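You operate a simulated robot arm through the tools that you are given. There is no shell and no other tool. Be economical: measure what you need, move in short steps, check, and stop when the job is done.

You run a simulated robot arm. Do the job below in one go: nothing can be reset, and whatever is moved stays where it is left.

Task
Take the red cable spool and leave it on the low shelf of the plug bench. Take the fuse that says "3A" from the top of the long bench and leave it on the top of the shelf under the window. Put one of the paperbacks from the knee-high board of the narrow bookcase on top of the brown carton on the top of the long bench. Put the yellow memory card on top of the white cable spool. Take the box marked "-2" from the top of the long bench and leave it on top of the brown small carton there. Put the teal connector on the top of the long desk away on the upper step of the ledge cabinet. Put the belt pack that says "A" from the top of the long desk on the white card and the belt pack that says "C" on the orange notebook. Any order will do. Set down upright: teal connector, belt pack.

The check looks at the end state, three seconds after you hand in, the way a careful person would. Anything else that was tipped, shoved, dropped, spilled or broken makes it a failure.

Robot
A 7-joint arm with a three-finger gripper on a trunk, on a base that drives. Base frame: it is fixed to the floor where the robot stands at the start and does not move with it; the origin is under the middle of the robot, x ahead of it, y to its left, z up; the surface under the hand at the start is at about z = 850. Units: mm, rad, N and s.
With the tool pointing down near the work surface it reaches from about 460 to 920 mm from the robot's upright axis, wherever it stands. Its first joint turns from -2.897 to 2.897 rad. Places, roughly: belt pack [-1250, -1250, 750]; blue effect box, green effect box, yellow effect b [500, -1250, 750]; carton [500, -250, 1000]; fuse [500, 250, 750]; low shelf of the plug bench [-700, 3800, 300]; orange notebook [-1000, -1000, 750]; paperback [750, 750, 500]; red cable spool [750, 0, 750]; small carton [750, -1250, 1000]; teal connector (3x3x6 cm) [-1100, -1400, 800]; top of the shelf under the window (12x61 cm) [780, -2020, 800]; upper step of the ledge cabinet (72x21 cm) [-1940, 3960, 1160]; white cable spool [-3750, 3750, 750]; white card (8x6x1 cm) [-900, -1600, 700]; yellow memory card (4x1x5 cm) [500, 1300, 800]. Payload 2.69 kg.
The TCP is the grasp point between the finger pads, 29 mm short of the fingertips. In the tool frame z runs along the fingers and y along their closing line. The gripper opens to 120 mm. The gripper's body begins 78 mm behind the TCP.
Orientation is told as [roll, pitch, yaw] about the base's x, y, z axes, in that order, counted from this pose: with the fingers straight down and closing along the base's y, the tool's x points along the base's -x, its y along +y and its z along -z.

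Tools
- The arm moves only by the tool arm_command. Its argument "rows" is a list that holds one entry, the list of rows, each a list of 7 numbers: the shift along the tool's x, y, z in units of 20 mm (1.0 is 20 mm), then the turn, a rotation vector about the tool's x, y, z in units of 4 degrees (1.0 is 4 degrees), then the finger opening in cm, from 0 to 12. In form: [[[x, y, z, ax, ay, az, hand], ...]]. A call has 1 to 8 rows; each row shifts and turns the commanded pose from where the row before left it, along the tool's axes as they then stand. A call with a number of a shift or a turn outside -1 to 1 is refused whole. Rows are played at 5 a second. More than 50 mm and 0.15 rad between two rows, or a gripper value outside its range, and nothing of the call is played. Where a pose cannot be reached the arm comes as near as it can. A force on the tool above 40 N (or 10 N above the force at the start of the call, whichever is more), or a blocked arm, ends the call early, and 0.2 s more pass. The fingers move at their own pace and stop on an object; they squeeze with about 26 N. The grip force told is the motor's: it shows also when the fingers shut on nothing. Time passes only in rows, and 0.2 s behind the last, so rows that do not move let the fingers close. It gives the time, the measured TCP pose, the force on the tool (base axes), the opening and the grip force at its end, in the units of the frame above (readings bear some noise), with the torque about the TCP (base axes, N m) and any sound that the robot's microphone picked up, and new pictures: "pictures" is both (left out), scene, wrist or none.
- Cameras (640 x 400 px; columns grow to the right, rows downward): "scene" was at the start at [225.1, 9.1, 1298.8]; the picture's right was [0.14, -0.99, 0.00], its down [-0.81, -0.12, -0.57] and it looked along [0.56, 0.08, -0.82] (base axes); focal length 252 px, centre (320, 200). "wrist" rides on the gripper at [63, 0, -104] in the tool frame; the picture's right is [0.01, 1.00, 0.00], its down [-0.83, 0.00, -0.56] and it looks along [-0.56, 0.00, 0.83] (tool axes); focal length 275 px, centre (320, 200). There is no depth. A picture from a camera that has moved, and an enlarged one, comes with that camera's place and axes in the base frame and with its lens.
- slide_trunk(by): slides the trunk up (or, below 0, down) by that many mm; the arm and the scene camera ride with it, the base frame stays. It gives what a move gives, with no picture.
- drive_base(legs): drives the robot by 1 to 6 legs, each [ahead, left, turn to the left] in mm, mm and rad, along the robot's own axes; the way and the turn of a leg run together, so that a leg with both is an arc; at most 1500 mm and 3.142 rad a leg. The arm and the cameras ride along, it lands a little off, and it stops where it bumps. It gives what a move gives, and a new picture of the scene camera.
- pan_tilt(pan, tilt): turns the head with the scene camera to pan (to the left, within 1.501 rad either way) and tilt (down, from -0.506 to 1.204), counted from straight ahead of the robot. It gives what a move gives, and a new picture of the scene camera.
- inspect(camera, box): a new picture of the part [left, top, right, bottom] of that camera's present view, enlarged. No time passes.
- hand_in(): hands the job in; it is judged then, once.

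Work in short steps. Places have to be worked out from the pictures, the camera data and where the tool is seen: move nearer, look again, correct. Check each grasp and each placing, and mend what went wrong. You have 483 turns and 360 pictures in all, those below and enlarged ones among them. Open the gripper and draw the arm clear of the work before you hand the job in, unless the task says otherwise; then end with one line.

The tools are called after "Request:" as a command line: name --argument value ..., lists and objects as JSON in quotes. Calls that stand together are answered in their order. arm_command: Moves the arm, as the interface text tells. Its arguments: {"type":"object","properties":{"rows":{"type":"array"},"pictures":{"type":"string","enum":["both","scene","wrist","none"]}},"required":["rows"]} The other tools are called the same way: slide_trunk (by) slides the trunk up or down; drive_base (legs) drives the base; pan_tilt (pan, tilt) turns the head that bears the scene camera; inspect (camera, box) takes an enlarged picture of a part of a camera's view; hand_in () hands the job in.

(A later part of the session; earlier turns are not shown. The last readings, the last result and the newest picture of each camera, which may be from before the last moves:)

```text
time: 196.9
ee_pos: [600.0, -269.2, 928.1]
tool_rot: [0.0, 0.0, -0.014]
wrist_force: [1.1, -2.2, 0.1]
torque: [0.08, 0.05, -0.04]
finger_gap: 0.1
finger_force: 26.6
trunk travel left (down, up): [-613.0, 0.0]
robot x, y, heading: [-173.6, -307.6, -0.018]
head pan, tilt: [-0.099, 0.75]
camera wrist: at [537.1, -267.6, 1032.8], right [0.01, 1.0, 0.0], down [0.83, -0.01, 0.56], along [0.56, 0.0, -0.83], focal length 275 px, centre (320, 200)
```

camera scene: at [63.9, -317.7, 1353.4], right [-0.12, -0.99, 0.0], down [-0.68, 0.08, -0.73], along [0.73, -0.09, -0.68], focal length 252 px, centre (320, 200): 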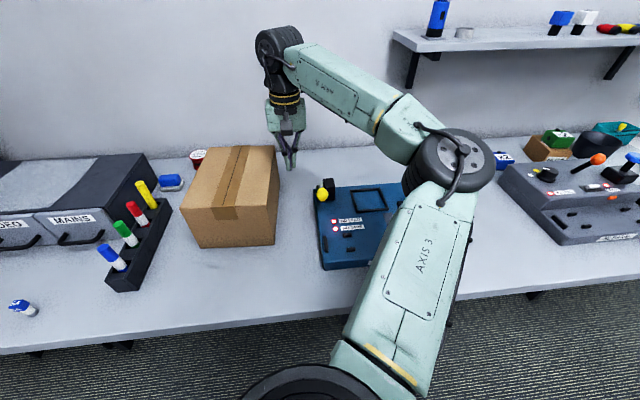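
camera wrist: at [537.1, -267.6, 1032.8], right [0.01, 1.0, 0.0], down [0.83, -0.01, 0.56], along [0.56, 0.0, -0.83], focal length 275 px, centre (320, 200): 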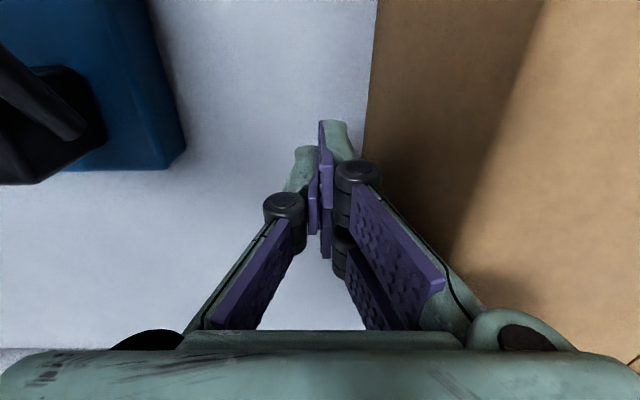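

Contact begins at y≈-269. Push +34 mm.

Request:
arm_command --rows '[[[0, 0.4, 0, 0, 0, 0, 0], [0, 0.4, 0, 0, 0, 0, 0], [0, 0.4, 0, 0, 0, 0, 0], [0, 0.4, 0, 0, 0, 0, 0], [0, 0.15, 0, 0, 0, 0, 0]]]' --pictures "scene"

```text
time: 198.1
ee_pos: [600.6, -232.5, 928.1]
tool_rot: [0.002, 0.001, -0.013]
wrist_force: [0.4, -4.3, 1.4]
torque: [0.32, -0.01, 0.07]
finger_gap: 0.4
finger_force: 26.5
trunk travel left (down, up): [-613.0, 0.0]
robot x, y, heading: [-172.6, -301.2, -0.019]
head pan, tilt: [-0.099, 0.75]
camera scene: at [63.4, -318.0, 1353.4], right [-0.12, -0.99, 0.0], down [-0.68, 0.08, -0.73], along [0.73, -0.08, -0.68], focal length 252 px, centre (320, 200)
```

scene: 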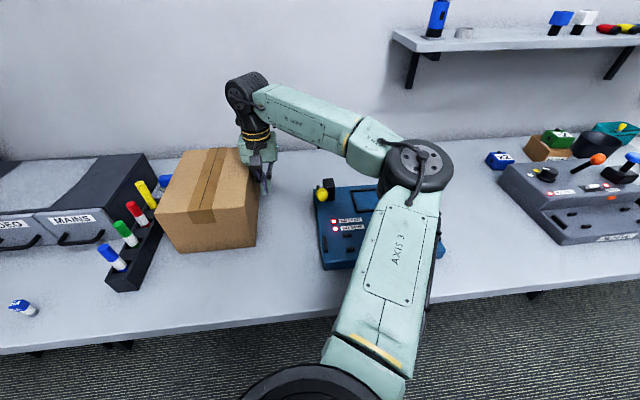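

Carton moved back. I lift off and view it from above, from nearly the same pose as my early reference picture.

Request:
arm_command --rows '[[[0, -1, 0, 0, 0, 0, 0], [0, 0, -1, 0, 0, 0, 0], [0, 0, -1, 0, 0, 0, 0], [0, 0, -1, 0, 0, 0, 0], [0, 0, -1, 0, 0, 0, 0], [0, 0, -1, 0, 0, 0, 0], [0, 0, -1, 0, 0, 0, 3], [0, 0, -1, 0, 0, 0, 6]]]' --pictures "none"

Request:
arm_command --rows '[[[0, 1, -1, 0, 0, 0, 6], [0, 1, -1, 0, 0, 0, 12], [0, 1, -1, 0, 0, 0, 12], [0, 1, -0.8, 0, 0, 0, 12], [-0.3, 1, 0, 0, 0, 0, 12], [-0.3, 1, 0, 0, 0, 0, 12], [-0.3, 1, 0, 0, 0, 0, 12]]]' --pictures "wrist"

```text
time: 199.9
ee_pos: [599.2, -250.9, 1069.1]
tool_rot: [0.004, -0.001, -0.014]
wrist_force: [0.1, -0.4, 0.1]
torque: [0.0, 0.02, -0.01]
finger_gap: 39.4
finger_force: 0.1
trunk travel left (down, up): [-613.0, 0.0]
robot x, y, heading: [-172.1, -304.4, -0.016]
head pan, tilt: [-0.099, 0.75]
```

```text
time: 201.5
ee_pos: [620.6, -111.7, 1145.2]
tool_rot: [0.0, 0.001, -0.015]
wrist_force: [-0.7, 0.7, -0.7]
torque: [0.04, 0.01, 0.0]
finger_gap: 120.1
finger_force: 0.0
trunk travel left (down, up): [-613.0, 0.0]
robot x, y, heading: [-176.5, -311.0, -0.019]
head pan, tilt: [-0.099, 0.75]
camera wrist: at [557.2, -111.7, 1249.4], right [0.01, 1.0, 0.0], down [0.83, -0.01, 0.56], along [0.56, 0.0, -0.83], focal length 275 px, centre (320, 200)
```

wrist: 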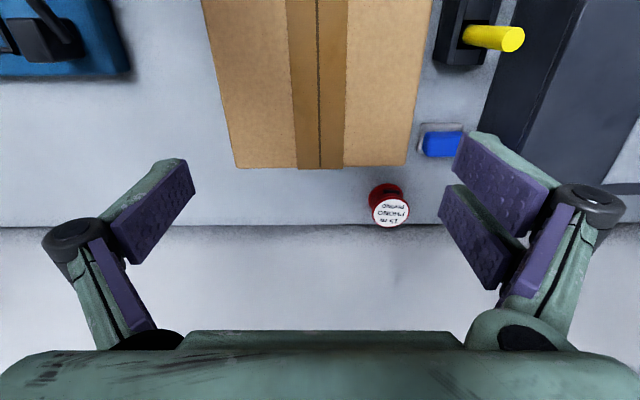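

Comparing with the reference picture, the carton is now ~22 mm too far left. I'll nudge it back from its left side (gap to the tray is ~45 mm).

Request:
arm_command --rows '[[[0.5, 1, 0, 0, 0, 0, 6], [0.5, 1, 0, 0, 0, 0, 0], [0.5, 1, 0, 0, 0, 0, 0], [0, 1, 0, 0, 0, 0, 0], [0, 1, 0, 0, 0, 0, 0], [0, 0.75, 0, 0, 0, 0, 0], [0, 0, 1, 0, 0, 0, 0], [0, 0, 1, 0, 0, 0, 0]]]' --pictures "none"

Request:
arm_command --rows '[[[0, 0, 1, 0, 0, 0, 0], [0, 0, 1, 0, 0, 0, 0], [0, 0, 1, 0, 0, 0, 0], [0, 0, 1, 0, 0, 0, 0]]]'

```text
time: 203.3
ee_pos: [591.4, 1.0, 1106.2]
tool_rot: [0.002, 0.001, -0.014]
wrist_force: [-0.8, 0.4, 0.0]
torque: [0.01, 0.0, 0.0]
finger_gap: 0.1
finger_force: 13.1
trunk travel left (down, up): [-613.0, 0.0]
robot x, y, heading: [-173.3, -304.9, -0.019]
head pan, tilt: [-0.099, 0.75]
```

```text
time: 204.3
ee_pos: [592.9, 2.0, 1022.0]
tool_rot: [0.002, -0.001, -0.013]
wrist_force: [0.2, -0.1, 0.3]
torque: [0.0, -0.02, -0.01]
finger_gap: 0.0
finger_force: 26.2
trunk travel left (down, up): [-613.0, 0.0]
robot x, y, heading: [-176.3, -303.3, -0.017]
head pan, tilt: [-0.099, 0.75]
camera scene: at [63.9, -317.7, 1353.4], right [-0.12, -0.99, 0.0], down [-0.68, 0.08, -0.73], along [0.73, -0.09, -0.68], focal length 252 px, centre (320, 200)
camera wrist: at [529.6, 1.9, 1127.1], right [0.01, 1.0, 0.0], down [0.83, -0.01, 0.56], along [0.56, 0.0, -0.83], focal length 275 px, centre (320, 200)
```

scene: 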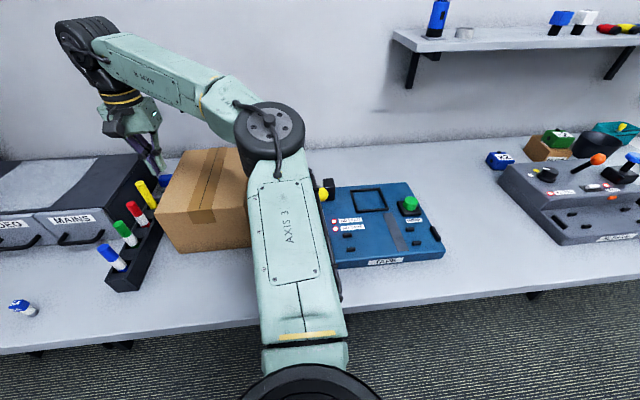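
wrist: 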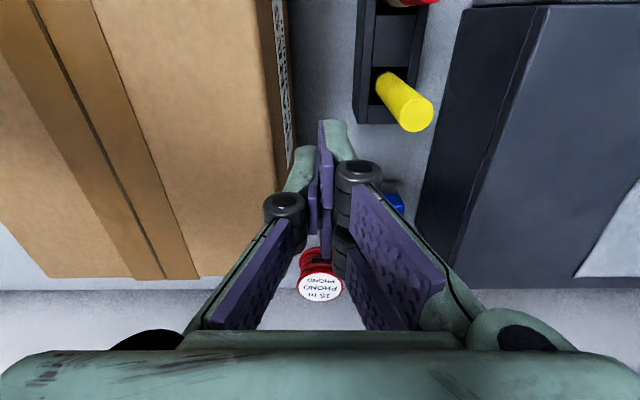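

Elbow is above the carton's right side; I descend cautiously in two steps watching for body tilt.

Request:
arm_command --rows '[[[0, 0, 1, 0, 0, 0, 0], [0, 0, 1, 0, 0, 0, 0], [0, 0, 0.3, 0, 0, 0, 0]]]'

```text
time: 205.1
ee_pos: [591.1, 2.6, 978.3]
tool_rot: [0.0, -0.001, -0.012]
wrist_force: [0.6, 0.2, 1.2]
torque: [0.0, -0.01, 0.02]
finger_gap: 0.0
finger_force: 26.3
trunk travel left (down, up): [-613.0, 0.0]
robot x, y, heading: [-171.6, -306.6, -0.025]
head pan, tilt: [-0.099, 0.75]
camera scene: at [63.7, -317.7, 1353.4], right [-0.12, -0.99, 0.0], down [-0.68, 0.08, -0.73], along [0.73, -0.09, -0.68], focal length 252 px, centre (320, 200)
camera wrist: at [528.5, 2.3, 1082.5], right [0.01, 1.0, 0.0], down [0.83, -0.01, 0.56], along [0.56, 0.0, -0.83], focal length 275 px, centre (320, 200)
```

scene: 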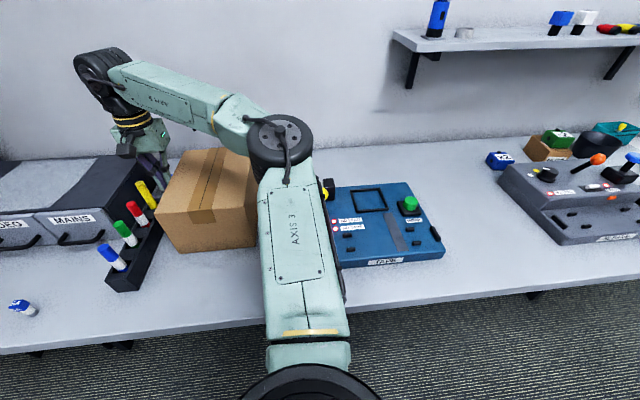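
wrist: 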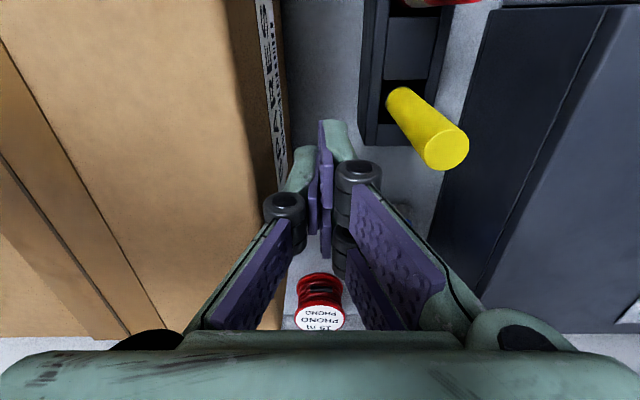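

Fingertips already overlap the carton's side by 30 mm; push right to TCP y≈-29.

Request:
arm_command --rows '[[[0, -0.4, 0, 0, 0, 0, 0], [0, -0.4, 0, 0, 0, 0, 0], [0, -0.4, 0, 0, 0, 0, 0], [0, -0.35, 0, 0, 0, 0, 0], [0, 0, 0, 0, 0, 0, 0]]]' --pictures "none"

Request:
arm_command --rows '[[[0, 0.5, 0, 0, 0, 0, 0], [0, 0, -1, 0, 0, 0, 0], [0, 0, -1, 0, 0, 0, 0], [0, 0, -1, 0, 0, 0, 0], [0, 0, -1, 0, 0, 0, 3], [0, 0, -1, 0, 0, 0, 6], [0, 0, -1, 0, 0, 0, 12], [0, 0, -1, 0, 0, 0, 12]]]' --pictures "none"

Request:
arm_command --rows '[[[-0.5, -1, -1, 0, 0, 0, 12], [-0.5, -1, -0.3, 0, 0, 0, 12], [-0.5, -1, 0, 0, 0, 0, 12], [0, -1, 0, 0, 0, 0, 12], [0, -0.8, 0, 0, 0, 0, 12]]]' --pictures "wrist"

```text
time: 206.3
ee_pos: [590.4, -28.2, 978.5]
tool_rot: [0.0, 0.001, -0.012]
wrist_force: [0.0, 2.4, 1.6]
torque: [-0.05, -0.02, 0.02]
finger_gap: 0.0
finger_force: 26.0
trunk travel left (down, up): [-613.0, 0.0]
robot x, y, heading: [-170.1, -306.0, -0.019]
head pan, tilt: [-0.099, 0.75]
```

```text
time: 208.1
ee_pos: [591.9, -19.1, 1117.3]
tool_rot: [0.0, 0.0, -0.014]
wrist_force: [0.7, -0.3, 0.3]
torque: [0.0, -0.01, 0.01]
finger_gap: 67.8
finger_force: 0.1
trunk travel left (down, up): [-613.0, 0.0]
robot x, y, heading: [-173.8, -302.6, -0.017]
head pan, tilt: [-0.099, 0.75]
```

```text
time: 209.3
ee_pos: [619.8, -113.5, 1145.3]
tool_rot: [0.002, 0.0, -0.013]
wrist_force: [0.6, -0.1, -0.2]
torque: [0.01, 0.03, -0.01]
finger_gap: 120.0
finger_force: 0.0
trunk travel left (down, up): [-613.0, 0.0]
robot x, y, heading: [-172.4, -303.2, -0.015]
head pan, tilt: [-0.099, 0.75]
camera wrist: at [557.3, -113.7, 1249.0], right [0.01, 1.0, 0.0], down [0.83, -0.01, 0.56], along [0.56, 0.0, -0.83], focal length 275 px, centre (320, 200)
```

wrist: 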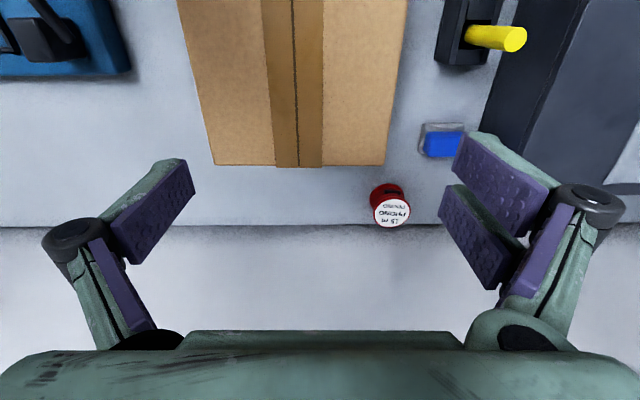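

The carton is back within ~1 cm of its original place. Next, the paperbacks: drive back and left to face the narrow bookcase.

Request:
arm_command --rows '[[[1, 0, 0, 0, 0, 0, 12], [1, 0, 0, 0, 0, 0, 12], [1, 0, 0, 0, 0, 0, 12], [1, 0, 0, 0, 0, 0, 12], [1, 0, 0, 0, 0, 0, 12]]]' --pictures "none"

Request:
drive_base --legs '[[-250, 0, 0.015], [0, 1000, 0]]'

Request:
pan_tilt --pan 0.1 --tilt 0.7

```text
time: 210.5
ee_pos: [518.6, -114.0, 1145.1]
tool_rot: [0.001, 0.0, -0.012]
wrist_force: [0.2, -0.8, 0.3]
torque: [0.01, 0.0, 0.02]
finger_gap: 120.2
finger_force: 0.0
trunk travel left (down, up): [-613.0, 0.0]
robot x, y, heading: [-170.3, -302.6, -0.017]
head pan, tilt: [-0.099, 0.75]
```

```text
time: 220.0
ee_pos: [285.2, 891.0, 1146.1]
tool_rot: [0.0, 0.001, -0.02]
wrist_force: [-0.9, -0.2, 0.3]
torque: [-0.02, 0.02, 0.04]
finger_gap: 120.2
finger_force: 0.0
trunk travel left (down, up): [-613.0, 0.0]
robot x, y, heading: [-409.0, 704.4, -0.021]
head pan, tilt: [-0.099, 0.75]
camera scene: at [-171.7, 689.6, 1353.4], right [-0.12, -0.99, 0.0], down [-0.68, 0.08, -0.73], along [0.73, -0.09, -0.68], focal length 252 px, centre (320, 200)
```

scene: 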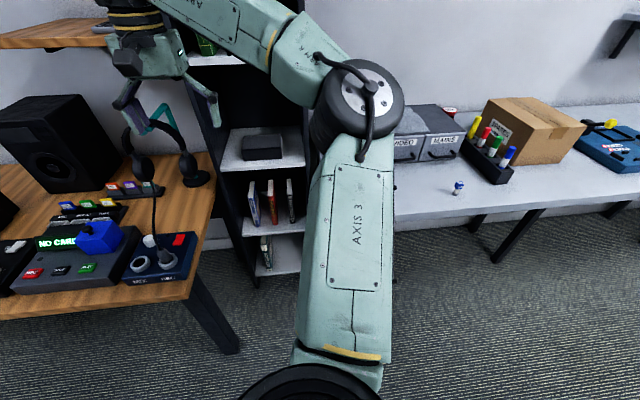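

```text
time: 220.7
ee_pos: [285.1, 891.9, 1145.4]
tool_rot: [0.002, 0.0, -0.019]
wrist_force: [-0.5, 0.7, 0.3]
torque: [0.04, -0.04, -0.03]
finger_gap: 120.1
finger_force: 0.1
trunk travel left (down, up): [-613.0, 0.0]
robot x, y, heading: [-410.3, 708.2, -0.027]
head pan, tilt: [0.099, 0.7]
camera scene: at [-169.3, 706.1, 1357.6], right [0.08, -1.0, 0.0], down [-0.64, -0.05, -0.76], along [0.76, 0.06, -0.64], focal length 252 px, centre (320, 200)
```

scene: 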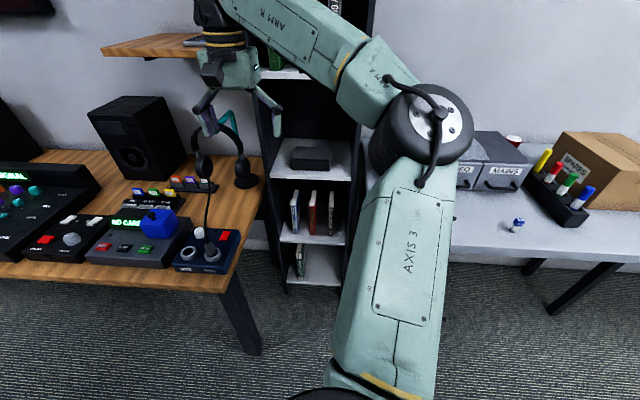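

Request:
inspect --camera "scene" --box '[250, 120, 390, 300]'

```text
2.22 times, centred on (320, 210) of scene
camera zoom: at [-169.3, 706.1, 1357.6], right [0.08, -1.0, 0.0], down [-0.64, -0.05, -0.76], along [0.76, 0.06, -0.64], focal length 559 px, centre (320, 178)
```

zoom: 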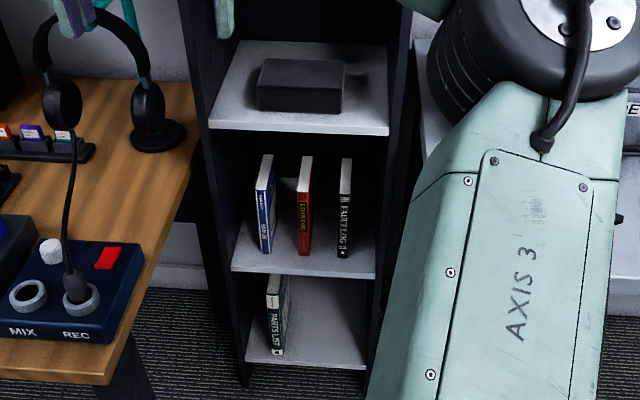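

Three paperbacks stand on the board at z≈430; the red middle one (y≈805, spine x≈665) suits best. I bring the hand to robot centre and pitch it horizontal, facing forward.

Request:
arm_command --rows '[[[0.5, -1, 0, 0, -1, 0, 6], [0, -1, 0, 0, -1, 0, 6], [0, -1, 0, 0, -1, 0, 6], [0, -1, 0, 0, -1, 0, 6], [0, -1, 0, 0, -1, 0, 6], [0, -1, 0, 0, -1, 0, 6], [0, -1, 0, 0, -1, 0, 6], [0, -1, 0, 0, -1, 0, 6]]]' --pictures "none"

Request:
arm_command --rows '[[[0, -1, 0, 0, -1, 0, 6], [0, 0, 0, 0, -1, 0, 6], [0, 0, 0, 0, -1, 0, 6], [0, 0, 0, 0, -1, 0, 6], [0, 0, 0, 0, -1, 0, 6], [0, 0, 0, 0, -1, 0, 6], [0, 0, 0, 0, -1, 0, 6]]]'

```text
time: 222.5
ee_pos: [271.3, 730.3, 1145.3]
tool_rot: [0.001, -0.56, -0.019]
wrist_force: [0.2, -0.8, 0.1]
torque: [-0.04, 0.02, -0.01]
finger_gap: 60.1
finger_force: 0.1
trunk travel left (down, up): [-613.0, 0.0]
robot x, y, heading: [-409.8, 705.8, -0.024]
head pan, tilt: [0.099, 0.7]
```

```text
time: 224.1
ee_pos: [272.5, 710.4, 1146.8]
tool_rot: [0.004, -1.048, -0.023]
wrist_force: [0.2, 0.0, 1.5]
torque: [-0.02, 0.0, -0.01]
finger_gap: 60.0
finger_force: 0.1
trunk travel left (down, up): [-613.0, 0.0]
robot x, y, heading: [-406.4, 702.8, -0.025]
head pan, tilt: [0.099, 0.7]
camera scene: at [-169.3, 706.1, 1357.7], right [0.08, -1.0, 0.0], down [-0.64, -0.05, -0.77], along [0.76, 0.06, -0.64], focal length 252 px, centre (320, 200)
camera wrist: at [150.1, 712.4, 1143.2], right [0.02, 1.0, 0.0], down [-0.07, 0.0, 1.0], along [1.0, -0.02, 0.07], focal length 275 px, centre (320, 200)
```

scene: 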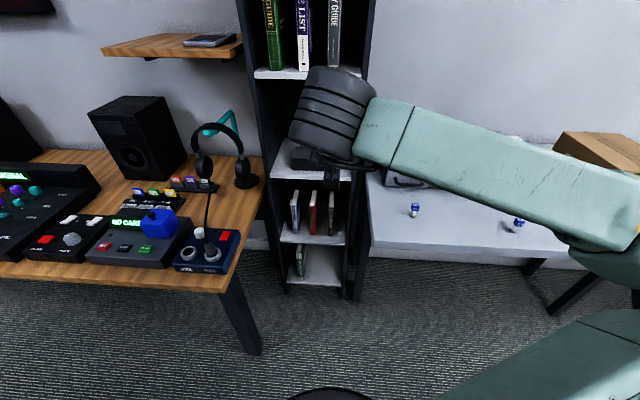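
wrist: 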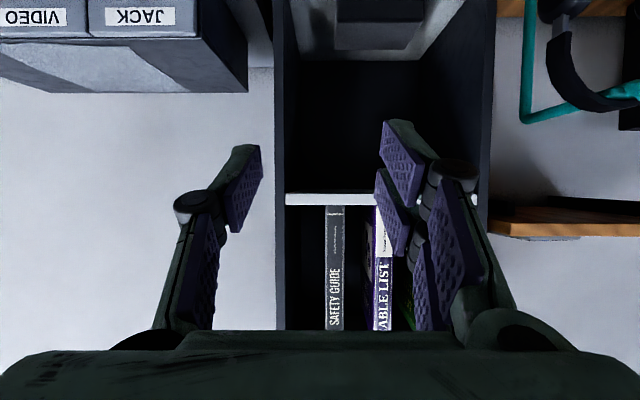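

The elbow would sweep over the bench if I lowered here. I back away so the arm can stretch out straight first, then lower the trunk and drive in.

Request:
drive_base --legs '[[-250, 95, 0.025]]'

Request:
arm_command --rows '[[[-0.5, 0, 0.86, 0, -1, 0, 6], [-0.45, 0, 0.9, 0, -1, 0, 6], [-0.38, 0, 0.92, 0, -1, 0, 6], [-0.3, 0, 0.95, 0, -1, 0, 6], [-0.25, 0, 0.97, 0, -1, 0, 6], [-0.17, 0, 0.98, 0, -1, 0, 6], [-0.1, 0, 1, 0, -1, 0, 6], [0, 0, 1, 0, -0.5, 0, 6]]]' --pictures "scene"

```text
time: 226.0
ee_pos: [20.9, 825.8, 1144.1]
tool_rot: [0.003, -1.047, 0.004]
wrist_force: [-0.9, 0.1, -0.9]
torque: [0.04, 0.03, -0.02]
finger_gap: 60.1
finger_force: 0.0
trunk travel left (down, up): [-613.0, 0.0]
robot x, y, heading: [-656.8, 804.6, 0.0]
head pan, tilt: [0.099, 0.7]
camera scene: at [-419.7, 810.4, 1357.8], right [0.1, -0.99, 0.0], down [-0.64, -0.07, -0.77], along [0.76, 0.08, -0.64], focal length 252 px, centre (320, 200)
```

scene: 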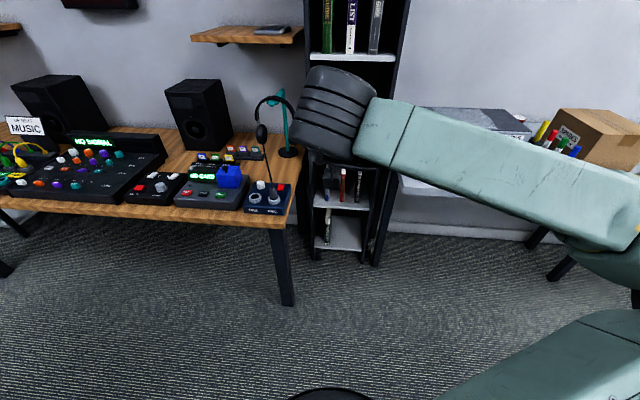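

```text
time: 227.8
ee_pos: [182.4, 825.4, 1144.7]
tool_rot: [2.358, -1.57, -2.35]
wrist_force: [0.6, 0.0, -0.4]
torque: [-0.02, 0.02, -0.02]
finger_gap: 60.1
finger_force: 0.1
trunk travel left (down, up): [-613.0, 0.0]
robot x, y, heading: [-659.5, 804.0, 0.002]
head pan, tilt: [0.099, 0.7]
camera scene: at [-418.9, 810.3, 1357.6], right [0.1, -0.99, 0.0], down [-0.64, -0.06, -0.76], along [0.76, 0.08, -0.64], focal length 252 px, centre (320, 200)
```

scene: 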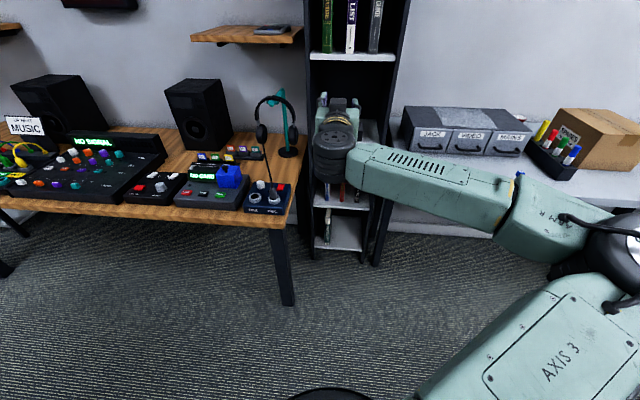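

Now extend further forward to straighten the arm and see how the elbow sits.

Request:
arm_command --rows '[[[0, -0.5, 1, 0, 0, 0, 6], [0, -0.5, 1, 0, 0, 0, 6], [0, 0, 1, 0, 0, 0, 6], [0, 0, 1, 0, 0, 0, 6], [0, 0, 1, 0, 0, 0, 6], [0, 0, 1, 0, 0, 0, 6], [0, 0, 1, 0, 0, 0, 6], [0, 0, 1, 0, 0, 0, 6]]]' --pictures "scene"

```text
time: 229.6
ee_pos: [342.5, 807.5, 1143.3]
tool_rot: [0.362, -1.567, -0.357]
wrist_force: [0.1, 1.0, -0.3]
torque: [-0.01, -0.04, 0.01]
finger_gap: 59.8
finger_force: 0.1
trunk travel left (down, up): [-613.0, 0.0]
robot x, y, heading: [-658.9, 803.6, 0.001]
head pan, tilt: [0.099, 0.7]
camera scene: at [-418.9, 810.3, 1357.6], right [0.1, -0.99, 0.0], down [-0.64, -0.06, -0.76], along [0.76, 0.08, -0.64], focal length 252 px, centre (320, 200)
```

scene: 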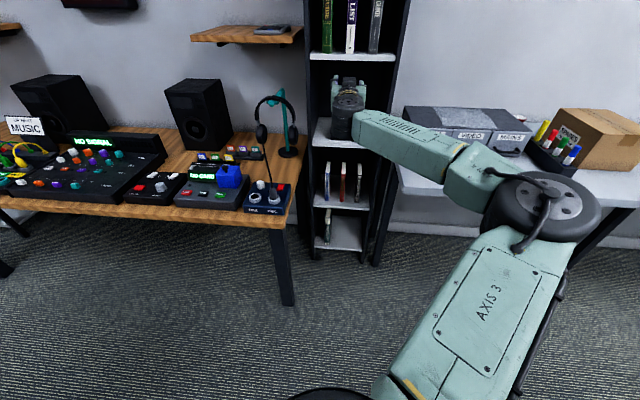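

Request:
arm_command --rows '[[[0, 0, 1, 0, 0, 0, 6], [0, 0, 1, 0, 0, 0, 6], [0, 0, 1, 0, 0, 0, 6], [0, 0, 1, 0, 0, 0, 6], [0, 0, 1, 0, 0, 0, 6], [0, 0, 1, 0, 0, 0, 6]]]' --pictures "scene"

```text
time: 231.0
ee_pos: [461.8, 809.3, 1144.2]
tool_rot: [0.851, -1.571, -0.846]
wrist_force: [0.5, 0.0, -0.4]
torque: [-0.01, 0.0, 0.0]
finger_gap: 60.0
finger_force: 0.0
trunk travel left (down, up): [-613.0, 0.0]
robot x, y, heading: [-661.3, 803.5, 0.002]
head pan, tilt: [0.099, 0.7]
camera scene: at [-418.9, 810.4, 1357.6], right [0.1, -0.99, 0.0], down [-0.64, -0.07, -0.76], along [0.76, 0.08, -0.64], focal length 252 px, centre (320, 200)
```

scene: 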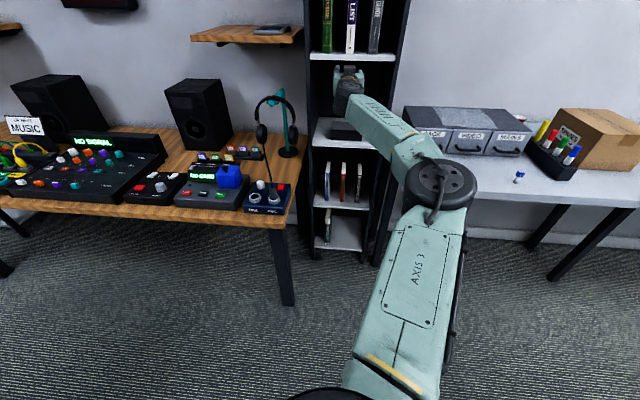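

Arm is now nearly straight with the elbow well in front of the bench. Lower the trunk so the hand reaches book-centre height.

Request:
slide_trunk --by -560

Request:
arm_command --rows '[[[0, 0, 0, 0, 0, 0, 6]]]'

```text
refused: -560 is not a number from -400 to 400
```

```text
time: 231.4
ee_pos: [462.9, 807.0, 1145.1]
tool_rot: [1.42, -1.57, -1.416]
wrist_force: [0.2, 0.4, -0.3]
torque: [0.01, 0.02, -0.01]
finger_gap: 60.1
finger_force: 0.1
trunk travel left (down, up): [-613.0, 0.0]
robot x, y, heading: [-657.8, 802.0, 0.003]
head pan, tilt: [0.099, 0.7]
camera scene: at [-419.1, 810.2, 1357.6], right [0.1, -0.99, 0.0], down [-0.64, -0.06, -0.76], along [0.76, 0.08, -0.64], focal length 252 px, centre (320, 200)
camera wrist: at [357.5, 806.6, 1082.1], right [-0.01, 1.0, 0.0], down [-0.56, 0.0, 0.83], along [0.83, 0.01, 0.56], focal length 275 px, centre (320, 200)
```

scene: 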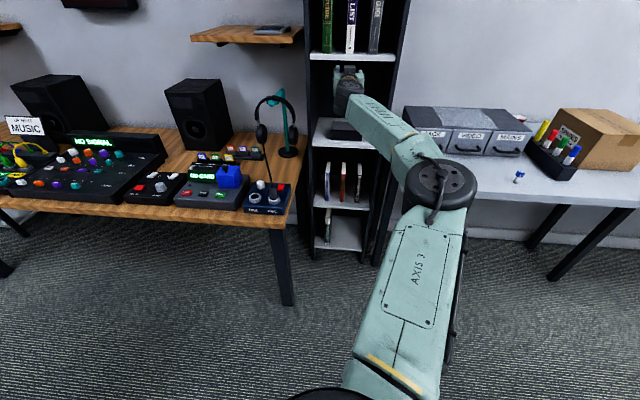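
wrist: 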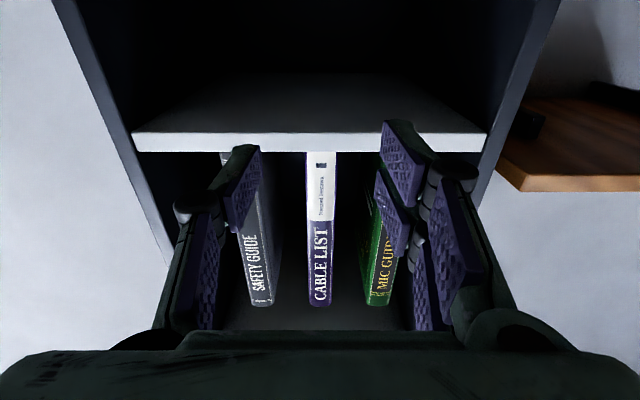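

Request:
slide_trunk --by -400

Request:
slide_trunk --by -165

Request:
arm_command --rows '[[[0, 0, 0, 0, 0, 0, 6]]]'

```text
time: 235.3
ee_pos: [461.7, 806.9, 744.5]
tool_rot: [1.606, -1.57, -1.596]
wrist_force: [0.1, 0.0, 0.5]
torque: [-0.01, 0.04, 0.0]
finger_gap: 60.1
finger_force: 0.1
trunk travel left (down, up): [-213.0, 400.0]
robot x, y, heading: [-657.3, 803.3, -0.001]
head pan, tilt: [0.099, 0.7]
```

```text
time: 237.3
ee_pos: [458.1, 813.2, 624.2]
tool_rot: [-2.863, -1.559, 2.873]
wrist_force: [-0.2, 0.6, 0.9]
torque: [0.02, 0.07, -0.01]
finger_gap: 60.0
finger_force: 0.1
trunk travel left (down, up): [-78.0, 535.0]
robot x, y, heading: [-658.6, 802.9, -0.003]
head pan, tilt: [0.099, 0.7]
stopped: the arm was blocked; the commanded pose is now the measured one
```

```text
time: 237.8
ee_pos: [459.1, 815.3, 625.4]
tool_rot: [-2.828, -1.559, 2.842]
wrist_force: [-1.1, -0.3, -0.3]
torque: [0.02, -0.05, -0.02]
finger_gap: 60.0
finger_force: 0.1
trunk travel left (down, up): [-78.0, 535.0]
robot x, y, heading: [-659.3, 803.3, 0.005]
head pan, tilt: [0.099, 0.7]
camera scene: at [-423.0, 811.3, 826.4], right [0.1, -0.99, 0.0], down [-0.64, -0.07, -0.77], along [0.77, 0.08, -0.64], focal length 252 px, centre (320, 200)
camera wrist: at [355.2, 813.3, 560.8], right [-0.01, 1.0, -0.01], down [-0.57, 0.0, 0.82], along [0.82, 0.02, 0.57], focal length 275 px, centre (320, 200)
```

scene: 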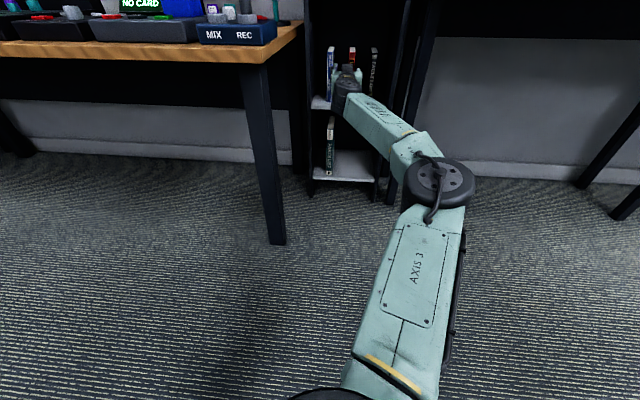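
wrist: 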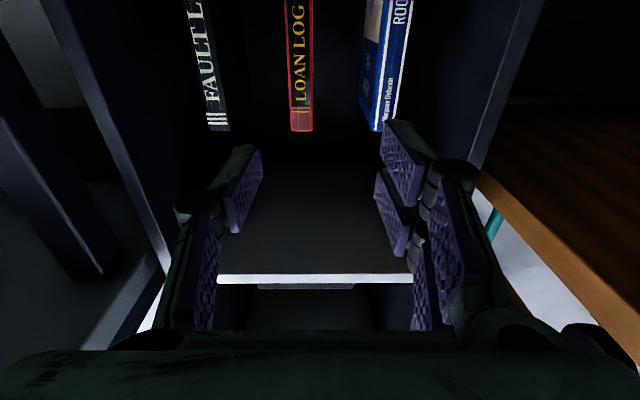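

Blocked a little short, TCP z≈625 (books top ≈677). I relieve the trunk slightly and use the arm to lower further, checking.

Request:
slide_trunk --by 15

Request:
arm_command --rows '[[[0.7, -0.4, 0, 0, 0, 0, 6], [0.7, -0.3, 0, 0, 0, 0, 6], [0.7, 0, 0, 0, 0, 0, 6], [0.7, 0, 0, 0, 0, 0, 6]]]'

```text
time: 238.4
ee_pos: [460.3, 816.1, 629.5]
tool_rot: [-2.76, -1.564, 2.774]
wrist_force: [-0.3, 0.1, -0.2]
torque: [0.01, -0.02, 0.03]
finger_gap: 59.9
finger_force: 0.0
trunk travel left (down, up): [-93.0, 520.0]
robot x, y, heading: [-657.7, 803.5, -0.001]
head pan, tilt: [0.099, 0.7]
```

```text
time: 239.4
ee_pos: [460.6, 804.2, 610.2]
tool_rot: [-2.746, -1.565, 2.761]
wrist_force: [0.7, 0.3, -0.4]
torque: [-0.05, -0.03, 0.0]
finger_gap: 60.0
finger_force: 0.0
out of reach, approached as far as the arm can: row 2, 3, 4
trunk travel left (down, up): [-93.0, 520.0]
robot x, y, heading: [-655.0, 797.1, 0.002]
head pan, tilt: [0.099, 0.7]
camera scene: at [-419.2, 810.2, 837.7], right [0.1, -0.99, 0.0], down [-0.64, -0.06, -0.76], along [0.76, 0.08, -0.64], focal length 252 px, centre (320, 200)
camera wrist: at [357.7, 801.8, 546.0], right [-0.01, 1.0, -0.01], down [-0.56, 0.0, 0.83], along [0.83, 0.01, 0.56], focal length 275 px, centre (320, 200)
```

scene: 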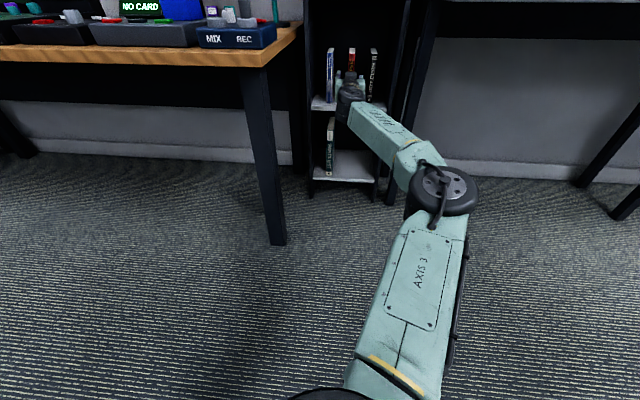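
wrist: 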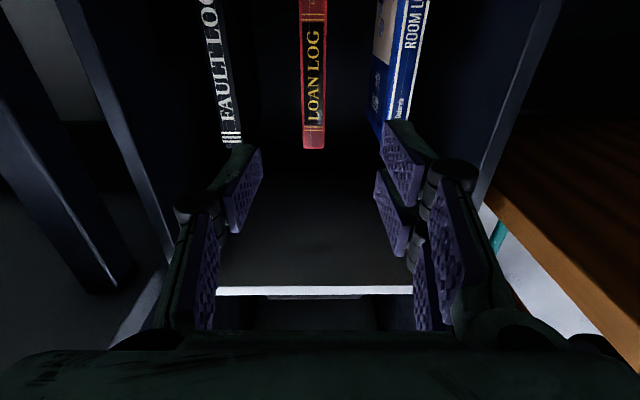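

I retract the arm 70 mm (reach limit) and lower to about z≈565 for a grip nearer the book's centre.

Request:
arm_command --rows '[[[0, 0, -1, 0, 0, 0, 6], [0, 0, -1, 0, 0, 0, 6], [0, 0, -1, 0, 0, 0, 6], [0.5, 0, -0.5, 0, 0, 0, 6], [0.6, 0, 0, 0, 0, 0, 6], [0.6, 0, 0, 0, 0, 0, 6], [0.5, 0, 0, 0, 0, 0, 6]]]'

```text
time: 241.0
ee_pos: [432.0, 785.3, 612.7]
tool_rot: [-2.232, -1.567, 2.247]
wrist_force: [-0.3, -0.4, 0.1]
torque: [-0.03, 0.01, 0.01]
finger_gap: 60.0
finger_force: 0.0
out of reach, approached as far as the arm can: row 1, 2, 3, 4, 5, 6, 7
trunk travel left (down, up): [-93.0, 520.0]
robot x, y, heading: [-659.7, 803.8, 0.003]
head pan, tilt: [0.099, 0.7]
camera scene: at [-419.2, 810.2, 837.7], right [0.1, -0.99, 0.0], down [-0.64, -0.06, -0.76], along [0.76, 0.08, -0.64], focal length 252 px, centre (320, 200)
camera wrist: at [327.7, 783.1, 549.1], right [-0.01, 1.0, -0.01], down [-0.56, 0.0, 0.83], along [0.83, 0.02, 0.56], focal length 275 px, centre (320, 200)
```

scene: 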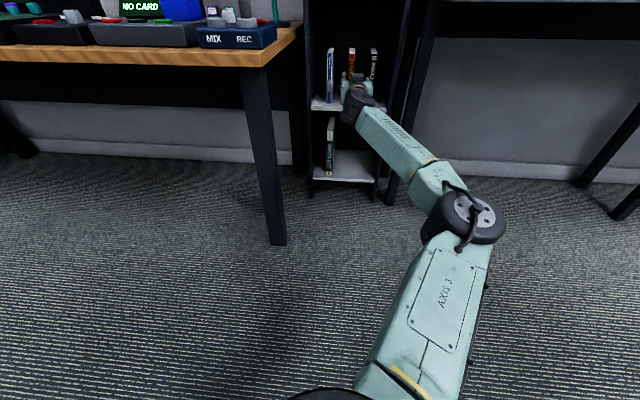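
wrist: 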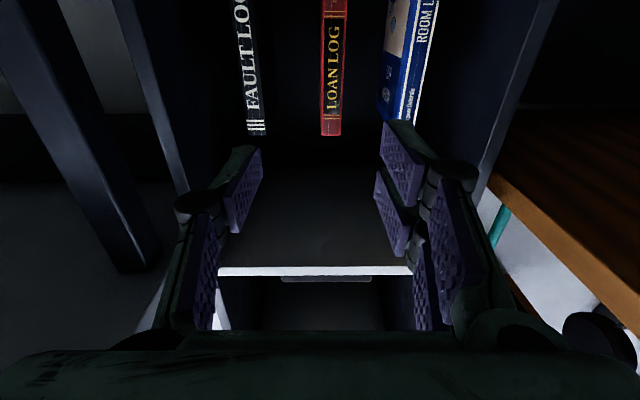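

Arm limits there; I try lowering the trunk again with this posture.

Request:
slide_trunk --by -50

```text
time: 242.1
ee_pos: [430.2, 792.5, 609.5]
tool_rot: [-2.638, -1.556, 2.656]
wrist_force: [-0.6, -0.1, 1.1]
torque: [-0.01, 0.12, -0.02]
finger_gap: 60.1
finger_force: 0.1
trunk travel left (down, up): [-78.0, 535.0]
robot x, y, heading: [-657.9, 806.4, 0.002]
head pan, tilt: [0.099, 0.7]
stopped: the arm was blocked; the commanded pose is now the measured one
```

Trunk limit reached. Instead I tilt the hand 25° down from horizontal, which lets the TCP go lower with the wrist staying up.

Request:
slide_trunk --by 15

Request:
arm_command --rows '[[[0, 0, 0, 0, 1, 0, 6], [0, 0.3, 0, 0, 1, 0, 6], [0, 0.3, 0, 0, 1, 0, 6], [0, 0, 0, 0, 1, 0, 6], [0, 0, 0, 0, 1, 0, 6], [0, 0, 0, 0, 1, 0, 6]]]' --pictures "none"

Request:
arm_command --rows '[[[0.72, 0, 0.34, 0, 0, 0, 6], [0.72, 0, 0.34, 0, 0, 0, 6], [0.72, 0, 0.34, 0, 0, 0, 6]]]'

```text
time: 242.7
ee_pos: [431.4, 793.4, 614.9]
tool_rot: [-2.404, -1.562, 2.43]
wrist_force: [0.4, -0.8, -1.3]
torque: [0.0, -0.03, 0.02]
finger_gap: 60.0
finger_force: 0.0
trunk travel left (down, up): [-93.0, 520.0]
robot x, y, heading: [-658.5, 799.9, 0.005]
head pan, tilt: [0.099, 0.7]
```

```text
time: 244.1
ee_pos: [431.4, 805.6, 615.8]
tool_rot: [-0.015, -1.157, 0.037]
wrist_force: [-0.7, 0.7, -0.9]
torque: [0.02, -0.02, 0.03]
finger_gap: 60.2
finger_force: 0.2
trunk travel left (down, up): [-93.0, 520.0]
robot x, y, heading: [-658.2, 805.7, 0.004]
head pan, tilt: [0.099, 0.7]
```

```text
time: 244.9
ee_pos: [432.8, 805.7, 568.4]
tool_rot: [-0.012, -1.161, 0.036]
wrist_force: [-0.2, 0.7, -0.8]
torque: [0.02, 0.01, -0.02]
finger_gap: 59.8
finger_force: 0.0
trunk travel left (down, up): [-93.0, 520.0]
robot x, y, heading: [-656.3, 801.9, 0.007]
head pan, tilt: [0.099, 0.7]
camera scene: at [-419.2, 810.2, 837.7], right [0.1, -0.99, 0.0], down [-0.64, -0.06, -0.77], along [0.76, 0.08, -0.64], focal length 252 px, centre (320, 200)
camera wrist: at [312.8, 801.9, 552.5], right [-0.02, 1.0, -0.01], down [-0.18, 0.01, 0.98], along [0.98, 0.03, 0.18], focal length 275 px, centre (320, 200)
```

scene: 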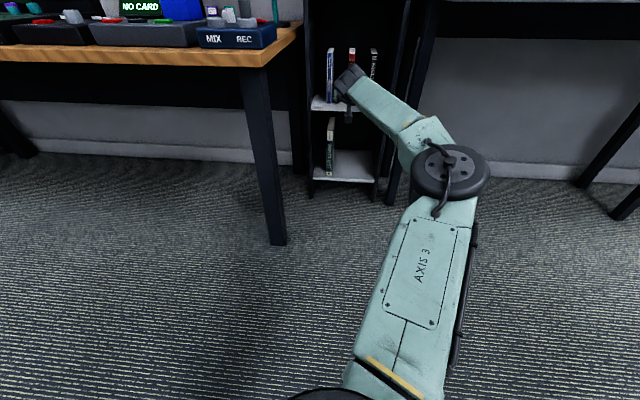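
wrist: 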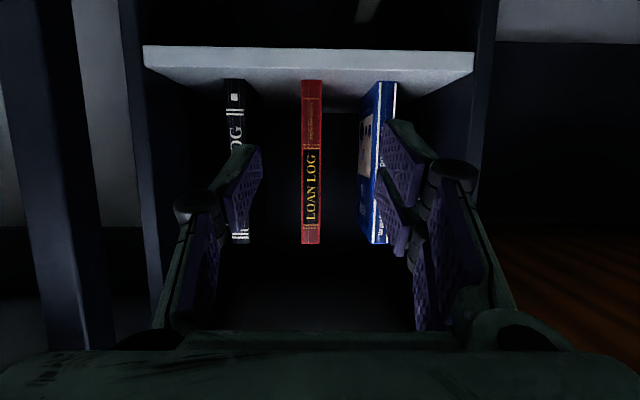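

Clear view: red LOAN LOG spine at x≈625, y≈802, z 480–661, ~23 mm thick. Narrow the fingers to 42 mm, fix yaw, and drive in 130 mm.

Request:
arm_command --rows '[[[0, -0.2, 0, 0.39, 0, 0.17, 4.2], [0, 0, 0, 0, 0, 0, 4.2]]]' --pictures "none"

Request:
drive_base --legs '[[130, 0, 0]]'

Request:
arm_command --rows '[[[0, 0, 0, 0, 0, 0, 4.2]]]' --pictures "wrist"

```text
time: 245.5
ee_pos: [432.7, 801.5, 568.9]
tool_rot: [-0.015, -1.159, 0.008]
wrist_force: [0.1, -0.5, 0.3]
torque: [0.01, 0.02, -0.02]
finger_gap: 42.0
finger_force: 0.1
trunk travel left (down, up): [-93.0, 520.0]
robot x, y, heading: [-662.5, 803.3, 0.002]
head pan, tilt: [0.099, 0.7]
```

```text
time: 246.8
ee_pos: [562.0, 799.2, 569.1]
tool_rot: [-0.015, -1.159, 0.004]
wrist_force: [0.1, -0.3, 0.7]
torque: [-0.01, 0.04, 0.0]
finger_gap: 42.0
finger_force: 0.1
trunk travel left (down, up): [-93.0, 520.0]
robot x, y, heading: [-530.4, 806.2, -0.002]
head pan, tilt: [0.099, 0.7]
camera scene: at [-290.3, 809.7, 837.7], right [0.1, -1.0, 0.0], down [-0.64, -0.06, -0.77], along [0.76, 0.08, -0.64], focal length 252 px, centre (320, 200)
```

scene: 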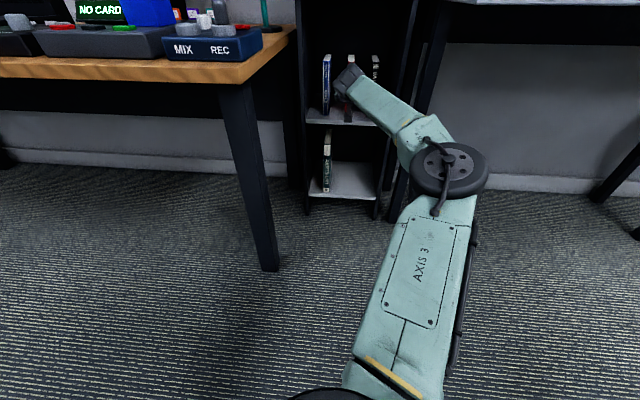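

```text
time: 247.2
ee_pos: [562.4, 798.0, 569.7]
tool_rot: [-0.015, -1.159, 0.004]
wrist_force: [-0.4, 0.0, -0.1]
torque: [-0.01, -0.03, 0.0]
finger_gap: 42.0
finger_force: 0.1
trunk travel left (down, up): [-93.0, 520.0]
robot x, y, heading: [-529.1, 800.7, -0.003]
head pan, tilt: [0.099, 0.7]
camera wrist: at [441.6, 798.8, 553.6], right [0.01, 1.0, -0.01], down [-0.18, 0.01, 0.98], along [0.98, -0.01, 0.18], focal length 275 px, centre (320, 200)
```

wrist: 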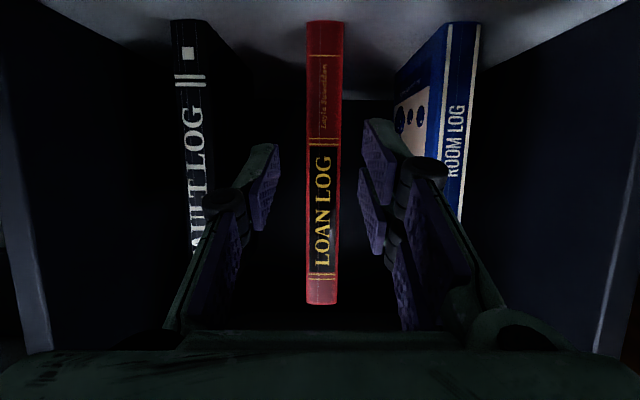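

Book centred. Narrow to 36 mm, shift 3 mm right, and drive in the last 88 mm in two steps.

Request:
arm_command --rows '[[[0, -0.12, 0, 0, 0, 0, 3.6], [0, 0, 0, 0, 0, 0, 3.6]]]' --pictures "none"

Request:
drive_base --legs '[[50, 0, 0]]'

Request:
arm_command --rows '[[[0, 0, 0, 0, 0, 0, 3.6]]]' --pictures "wrist"

```text
time: 247.8
ee_pos: [561.5, 797.2, 569.6]
tool_rot: [-0.014, -1.16, 0.004]
wrist_force: [0.1, -0.1, -1.3]
torque: [0.01, 0.0, 0.01]
finger_gap: 35.9
finger_force: 0.1
trunk travel left (down, up): [-93.0, 520.0]
robot x, y, heading: [-526.6, 801.8, -0.005]
head pan, tilt: [0.099, 0.7]
```

```text
time: 248.7
ee_pos: [610.8, 796.4, 571.0]
tool_rot: [-0.014, -1.158, 0.006]
wrist_force: [-0.2, 0.3, -0.1]
torque: [0.01, 0.01, -0.01]
finger_gap: 36.0
finger_force: 0.0
trunk travel left (down, up): [-93.0, 520.0]
robot x, y, heading: [-477.2, 802.4, 0.003]
head pan, tilt: [0.099, 0.7]
camera scene: at [-241.4, 809.9, 837.7], right [0.1, -1.0, 0.0], down [-0.64, -0.06, -0.77], along [0.76, 0.08, -0.64], focal length 252 px, centre (320, 200)
```

scene: 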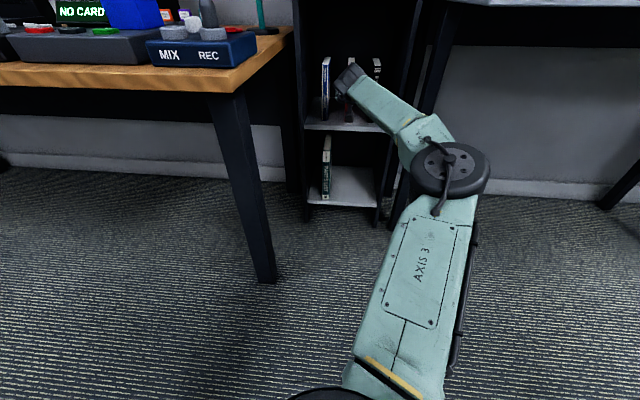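

```text
time: 249.1
ee_pos: [610.2, 797.0, 570.2]
tool_rot: [-0.014, -1.159, 0.003]
wrist_force: [-0.4, 1.1, 0.2]
torque: [-0.01, 0.01, -0.01]
finger_gap: 36.0
finger_force: 0.0
trunk travel left (down, up): [-93.0, 520.0]
robot x, y, heading: [-481.1, 801.3, -0.004]
head pan, tilt: [0.099, 0.7]
camera wrist: at [490.4, 797.5, 554.1], right [0.01, 1.0, -0.01], down [-0.18, 0.01, 0.98], along [0.98, 0.0, 0.18], focal length 275 px, centre (320, 200)
```

wrist: 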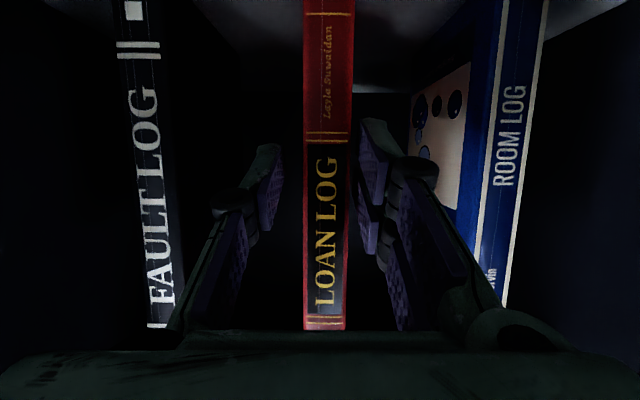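

Shift 3 mm left to centre and drive in 40 mm more, then close.

Request:
arm_command --rows '[[[0, 0.17, 0, 0, 0, 0, 3.6], [0, 0, 0, 0, 0, 0, 3.6]]]' --pictures "none"

Request:
drive_base --legs '[[40, 0, 0]]'

Request:
arm_command --rows '[[[0, 0, 0, 0, 0, 0, 1], [0, 0, 0, 0, 0, 0, 1], [0, 0, 0, 0, 0, 0, 1]]]' --pictures "wrist"

```text
time: 249.7
ee_pos: [612.3, 800.5, 569.0]
tool_rot: [-0.016, -1.159, 0.004]
wrist_force: [-0.8, 0.0, 0.5]
torque: [0.03, -0.01, 0.0]
finger_gap: 35.8
finger_force: 0.1
trunk travel left (down, up): [-93.0, 520.0]
robot x, y, heading: [-476.0, 806.8, -0.001]
head pan, tilt: [0.099, 0.7]
```

```text
time: 250.6
ee_pos: [650.2, 799.5, 570.0]
tool_rot: [-0.017, -1.16, 0.005]
wrist_force: [-0.8, 0.8, 0.2]
torque: [-0.02, 0.03, -0.02]
finger_gap: 36.1
finger_force: 0.1
trunk travel left (down, up): [-93.0, 520.0]
robot x, y, heading: [-442.0, 803.6, -0.0]
head pan, tilt: [0.099, 0.7]
camera scene: at [-202.0, 809.7, 837.7], right [0.1, -1.0, 0.0], down [-0.64, -0.06, -0.77], along [0.76, 0.08, -0.64], focal length 252 px, centre (320, 200)
```

scene: 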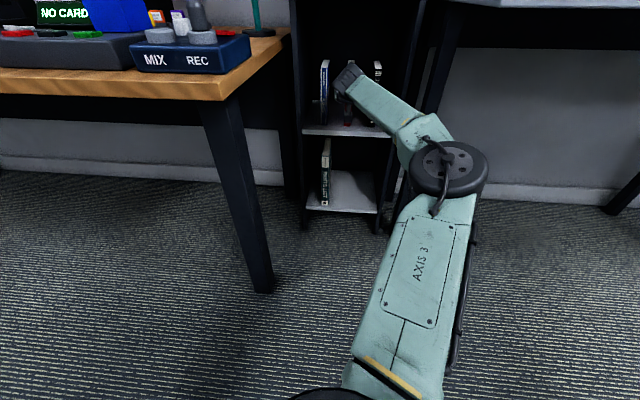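

```text
time: 251.4
ee_pos: [650.6, 800.1, 570.2]
tool_rot: [-0.016, -1.158, 0.004]
wrist_force: [0.4, 0.1, 0.3]
torque: [0.03, -0.08, 0.03]
finger_gap: 21.8
finger_force: 26.0
trunk travel left (down, up): [-93.0, 520.0]
robot x, y, heading: [-438.3, 802.9, -0.001]
head pan, tilt: [0.099, 0.7]
camera wrist: at [529.8, 800.4, 554.2], right [0.01, 1.0, -0.01], down [-0.18, 0.01, 0.98], along [0.98, -0.01, 0.18], focal length 275 px, centre (320, 200)
```

wrist: 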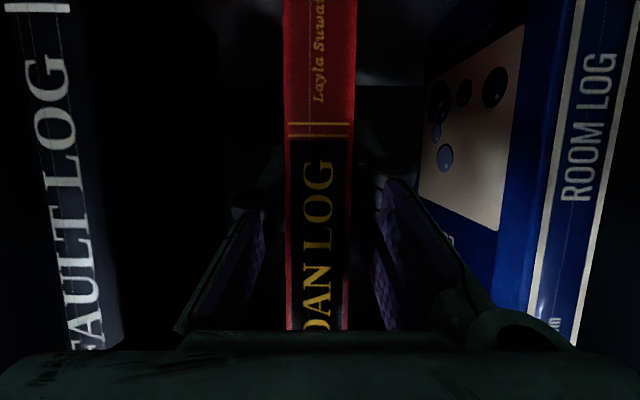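

Gripped (21.8 mm). Lift 14 mm and back out of the bookcase.

Request:
arm_command --rows '[[[-0.23, 0, -0.1, 0, 0, 0, 1], [-0.23, 0, -0.1, 0, 0, 0, 1], [-0.23, 0, -0.1, 0, 0, 0, 1], [0, 0, 0, 0, 0, 0, 1]]]' --pictures "wrist"

```text
time: 252.4
ee_pos: [650.7, 799.8, 584.1]
tool_rot: [-0.016, -1.16, 0.006]
wrist_force: [-1.1, -0.6, -2.2]
torque: [-0.02, 0.03, -0.03]
finger_gap: 21.6
finger_force: 26.5
trunk travel left (down, up): [-93.0, 520.0]
robot x, y, heading: [-438.4, 804.6, 0.002]
head pan, tilt: [0.099, 0.7]
camera wrist: at [529.8, 800.3, 569.4], right [0.01, 1.0, -0.01], down [-0.18, 0.01, 0.98], along [0.98, -0.01, 0.18], focal length 275 px, centre (320, 200)
```

wrist: 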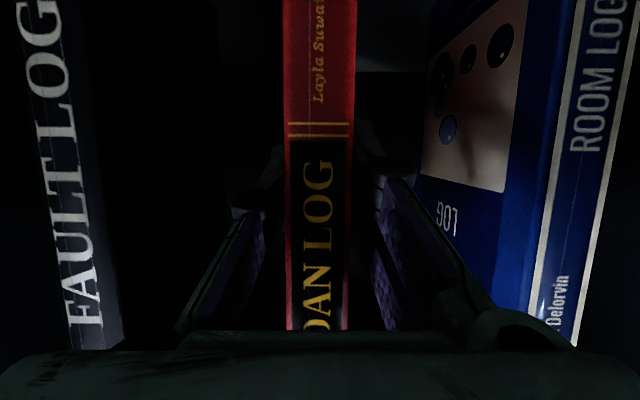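

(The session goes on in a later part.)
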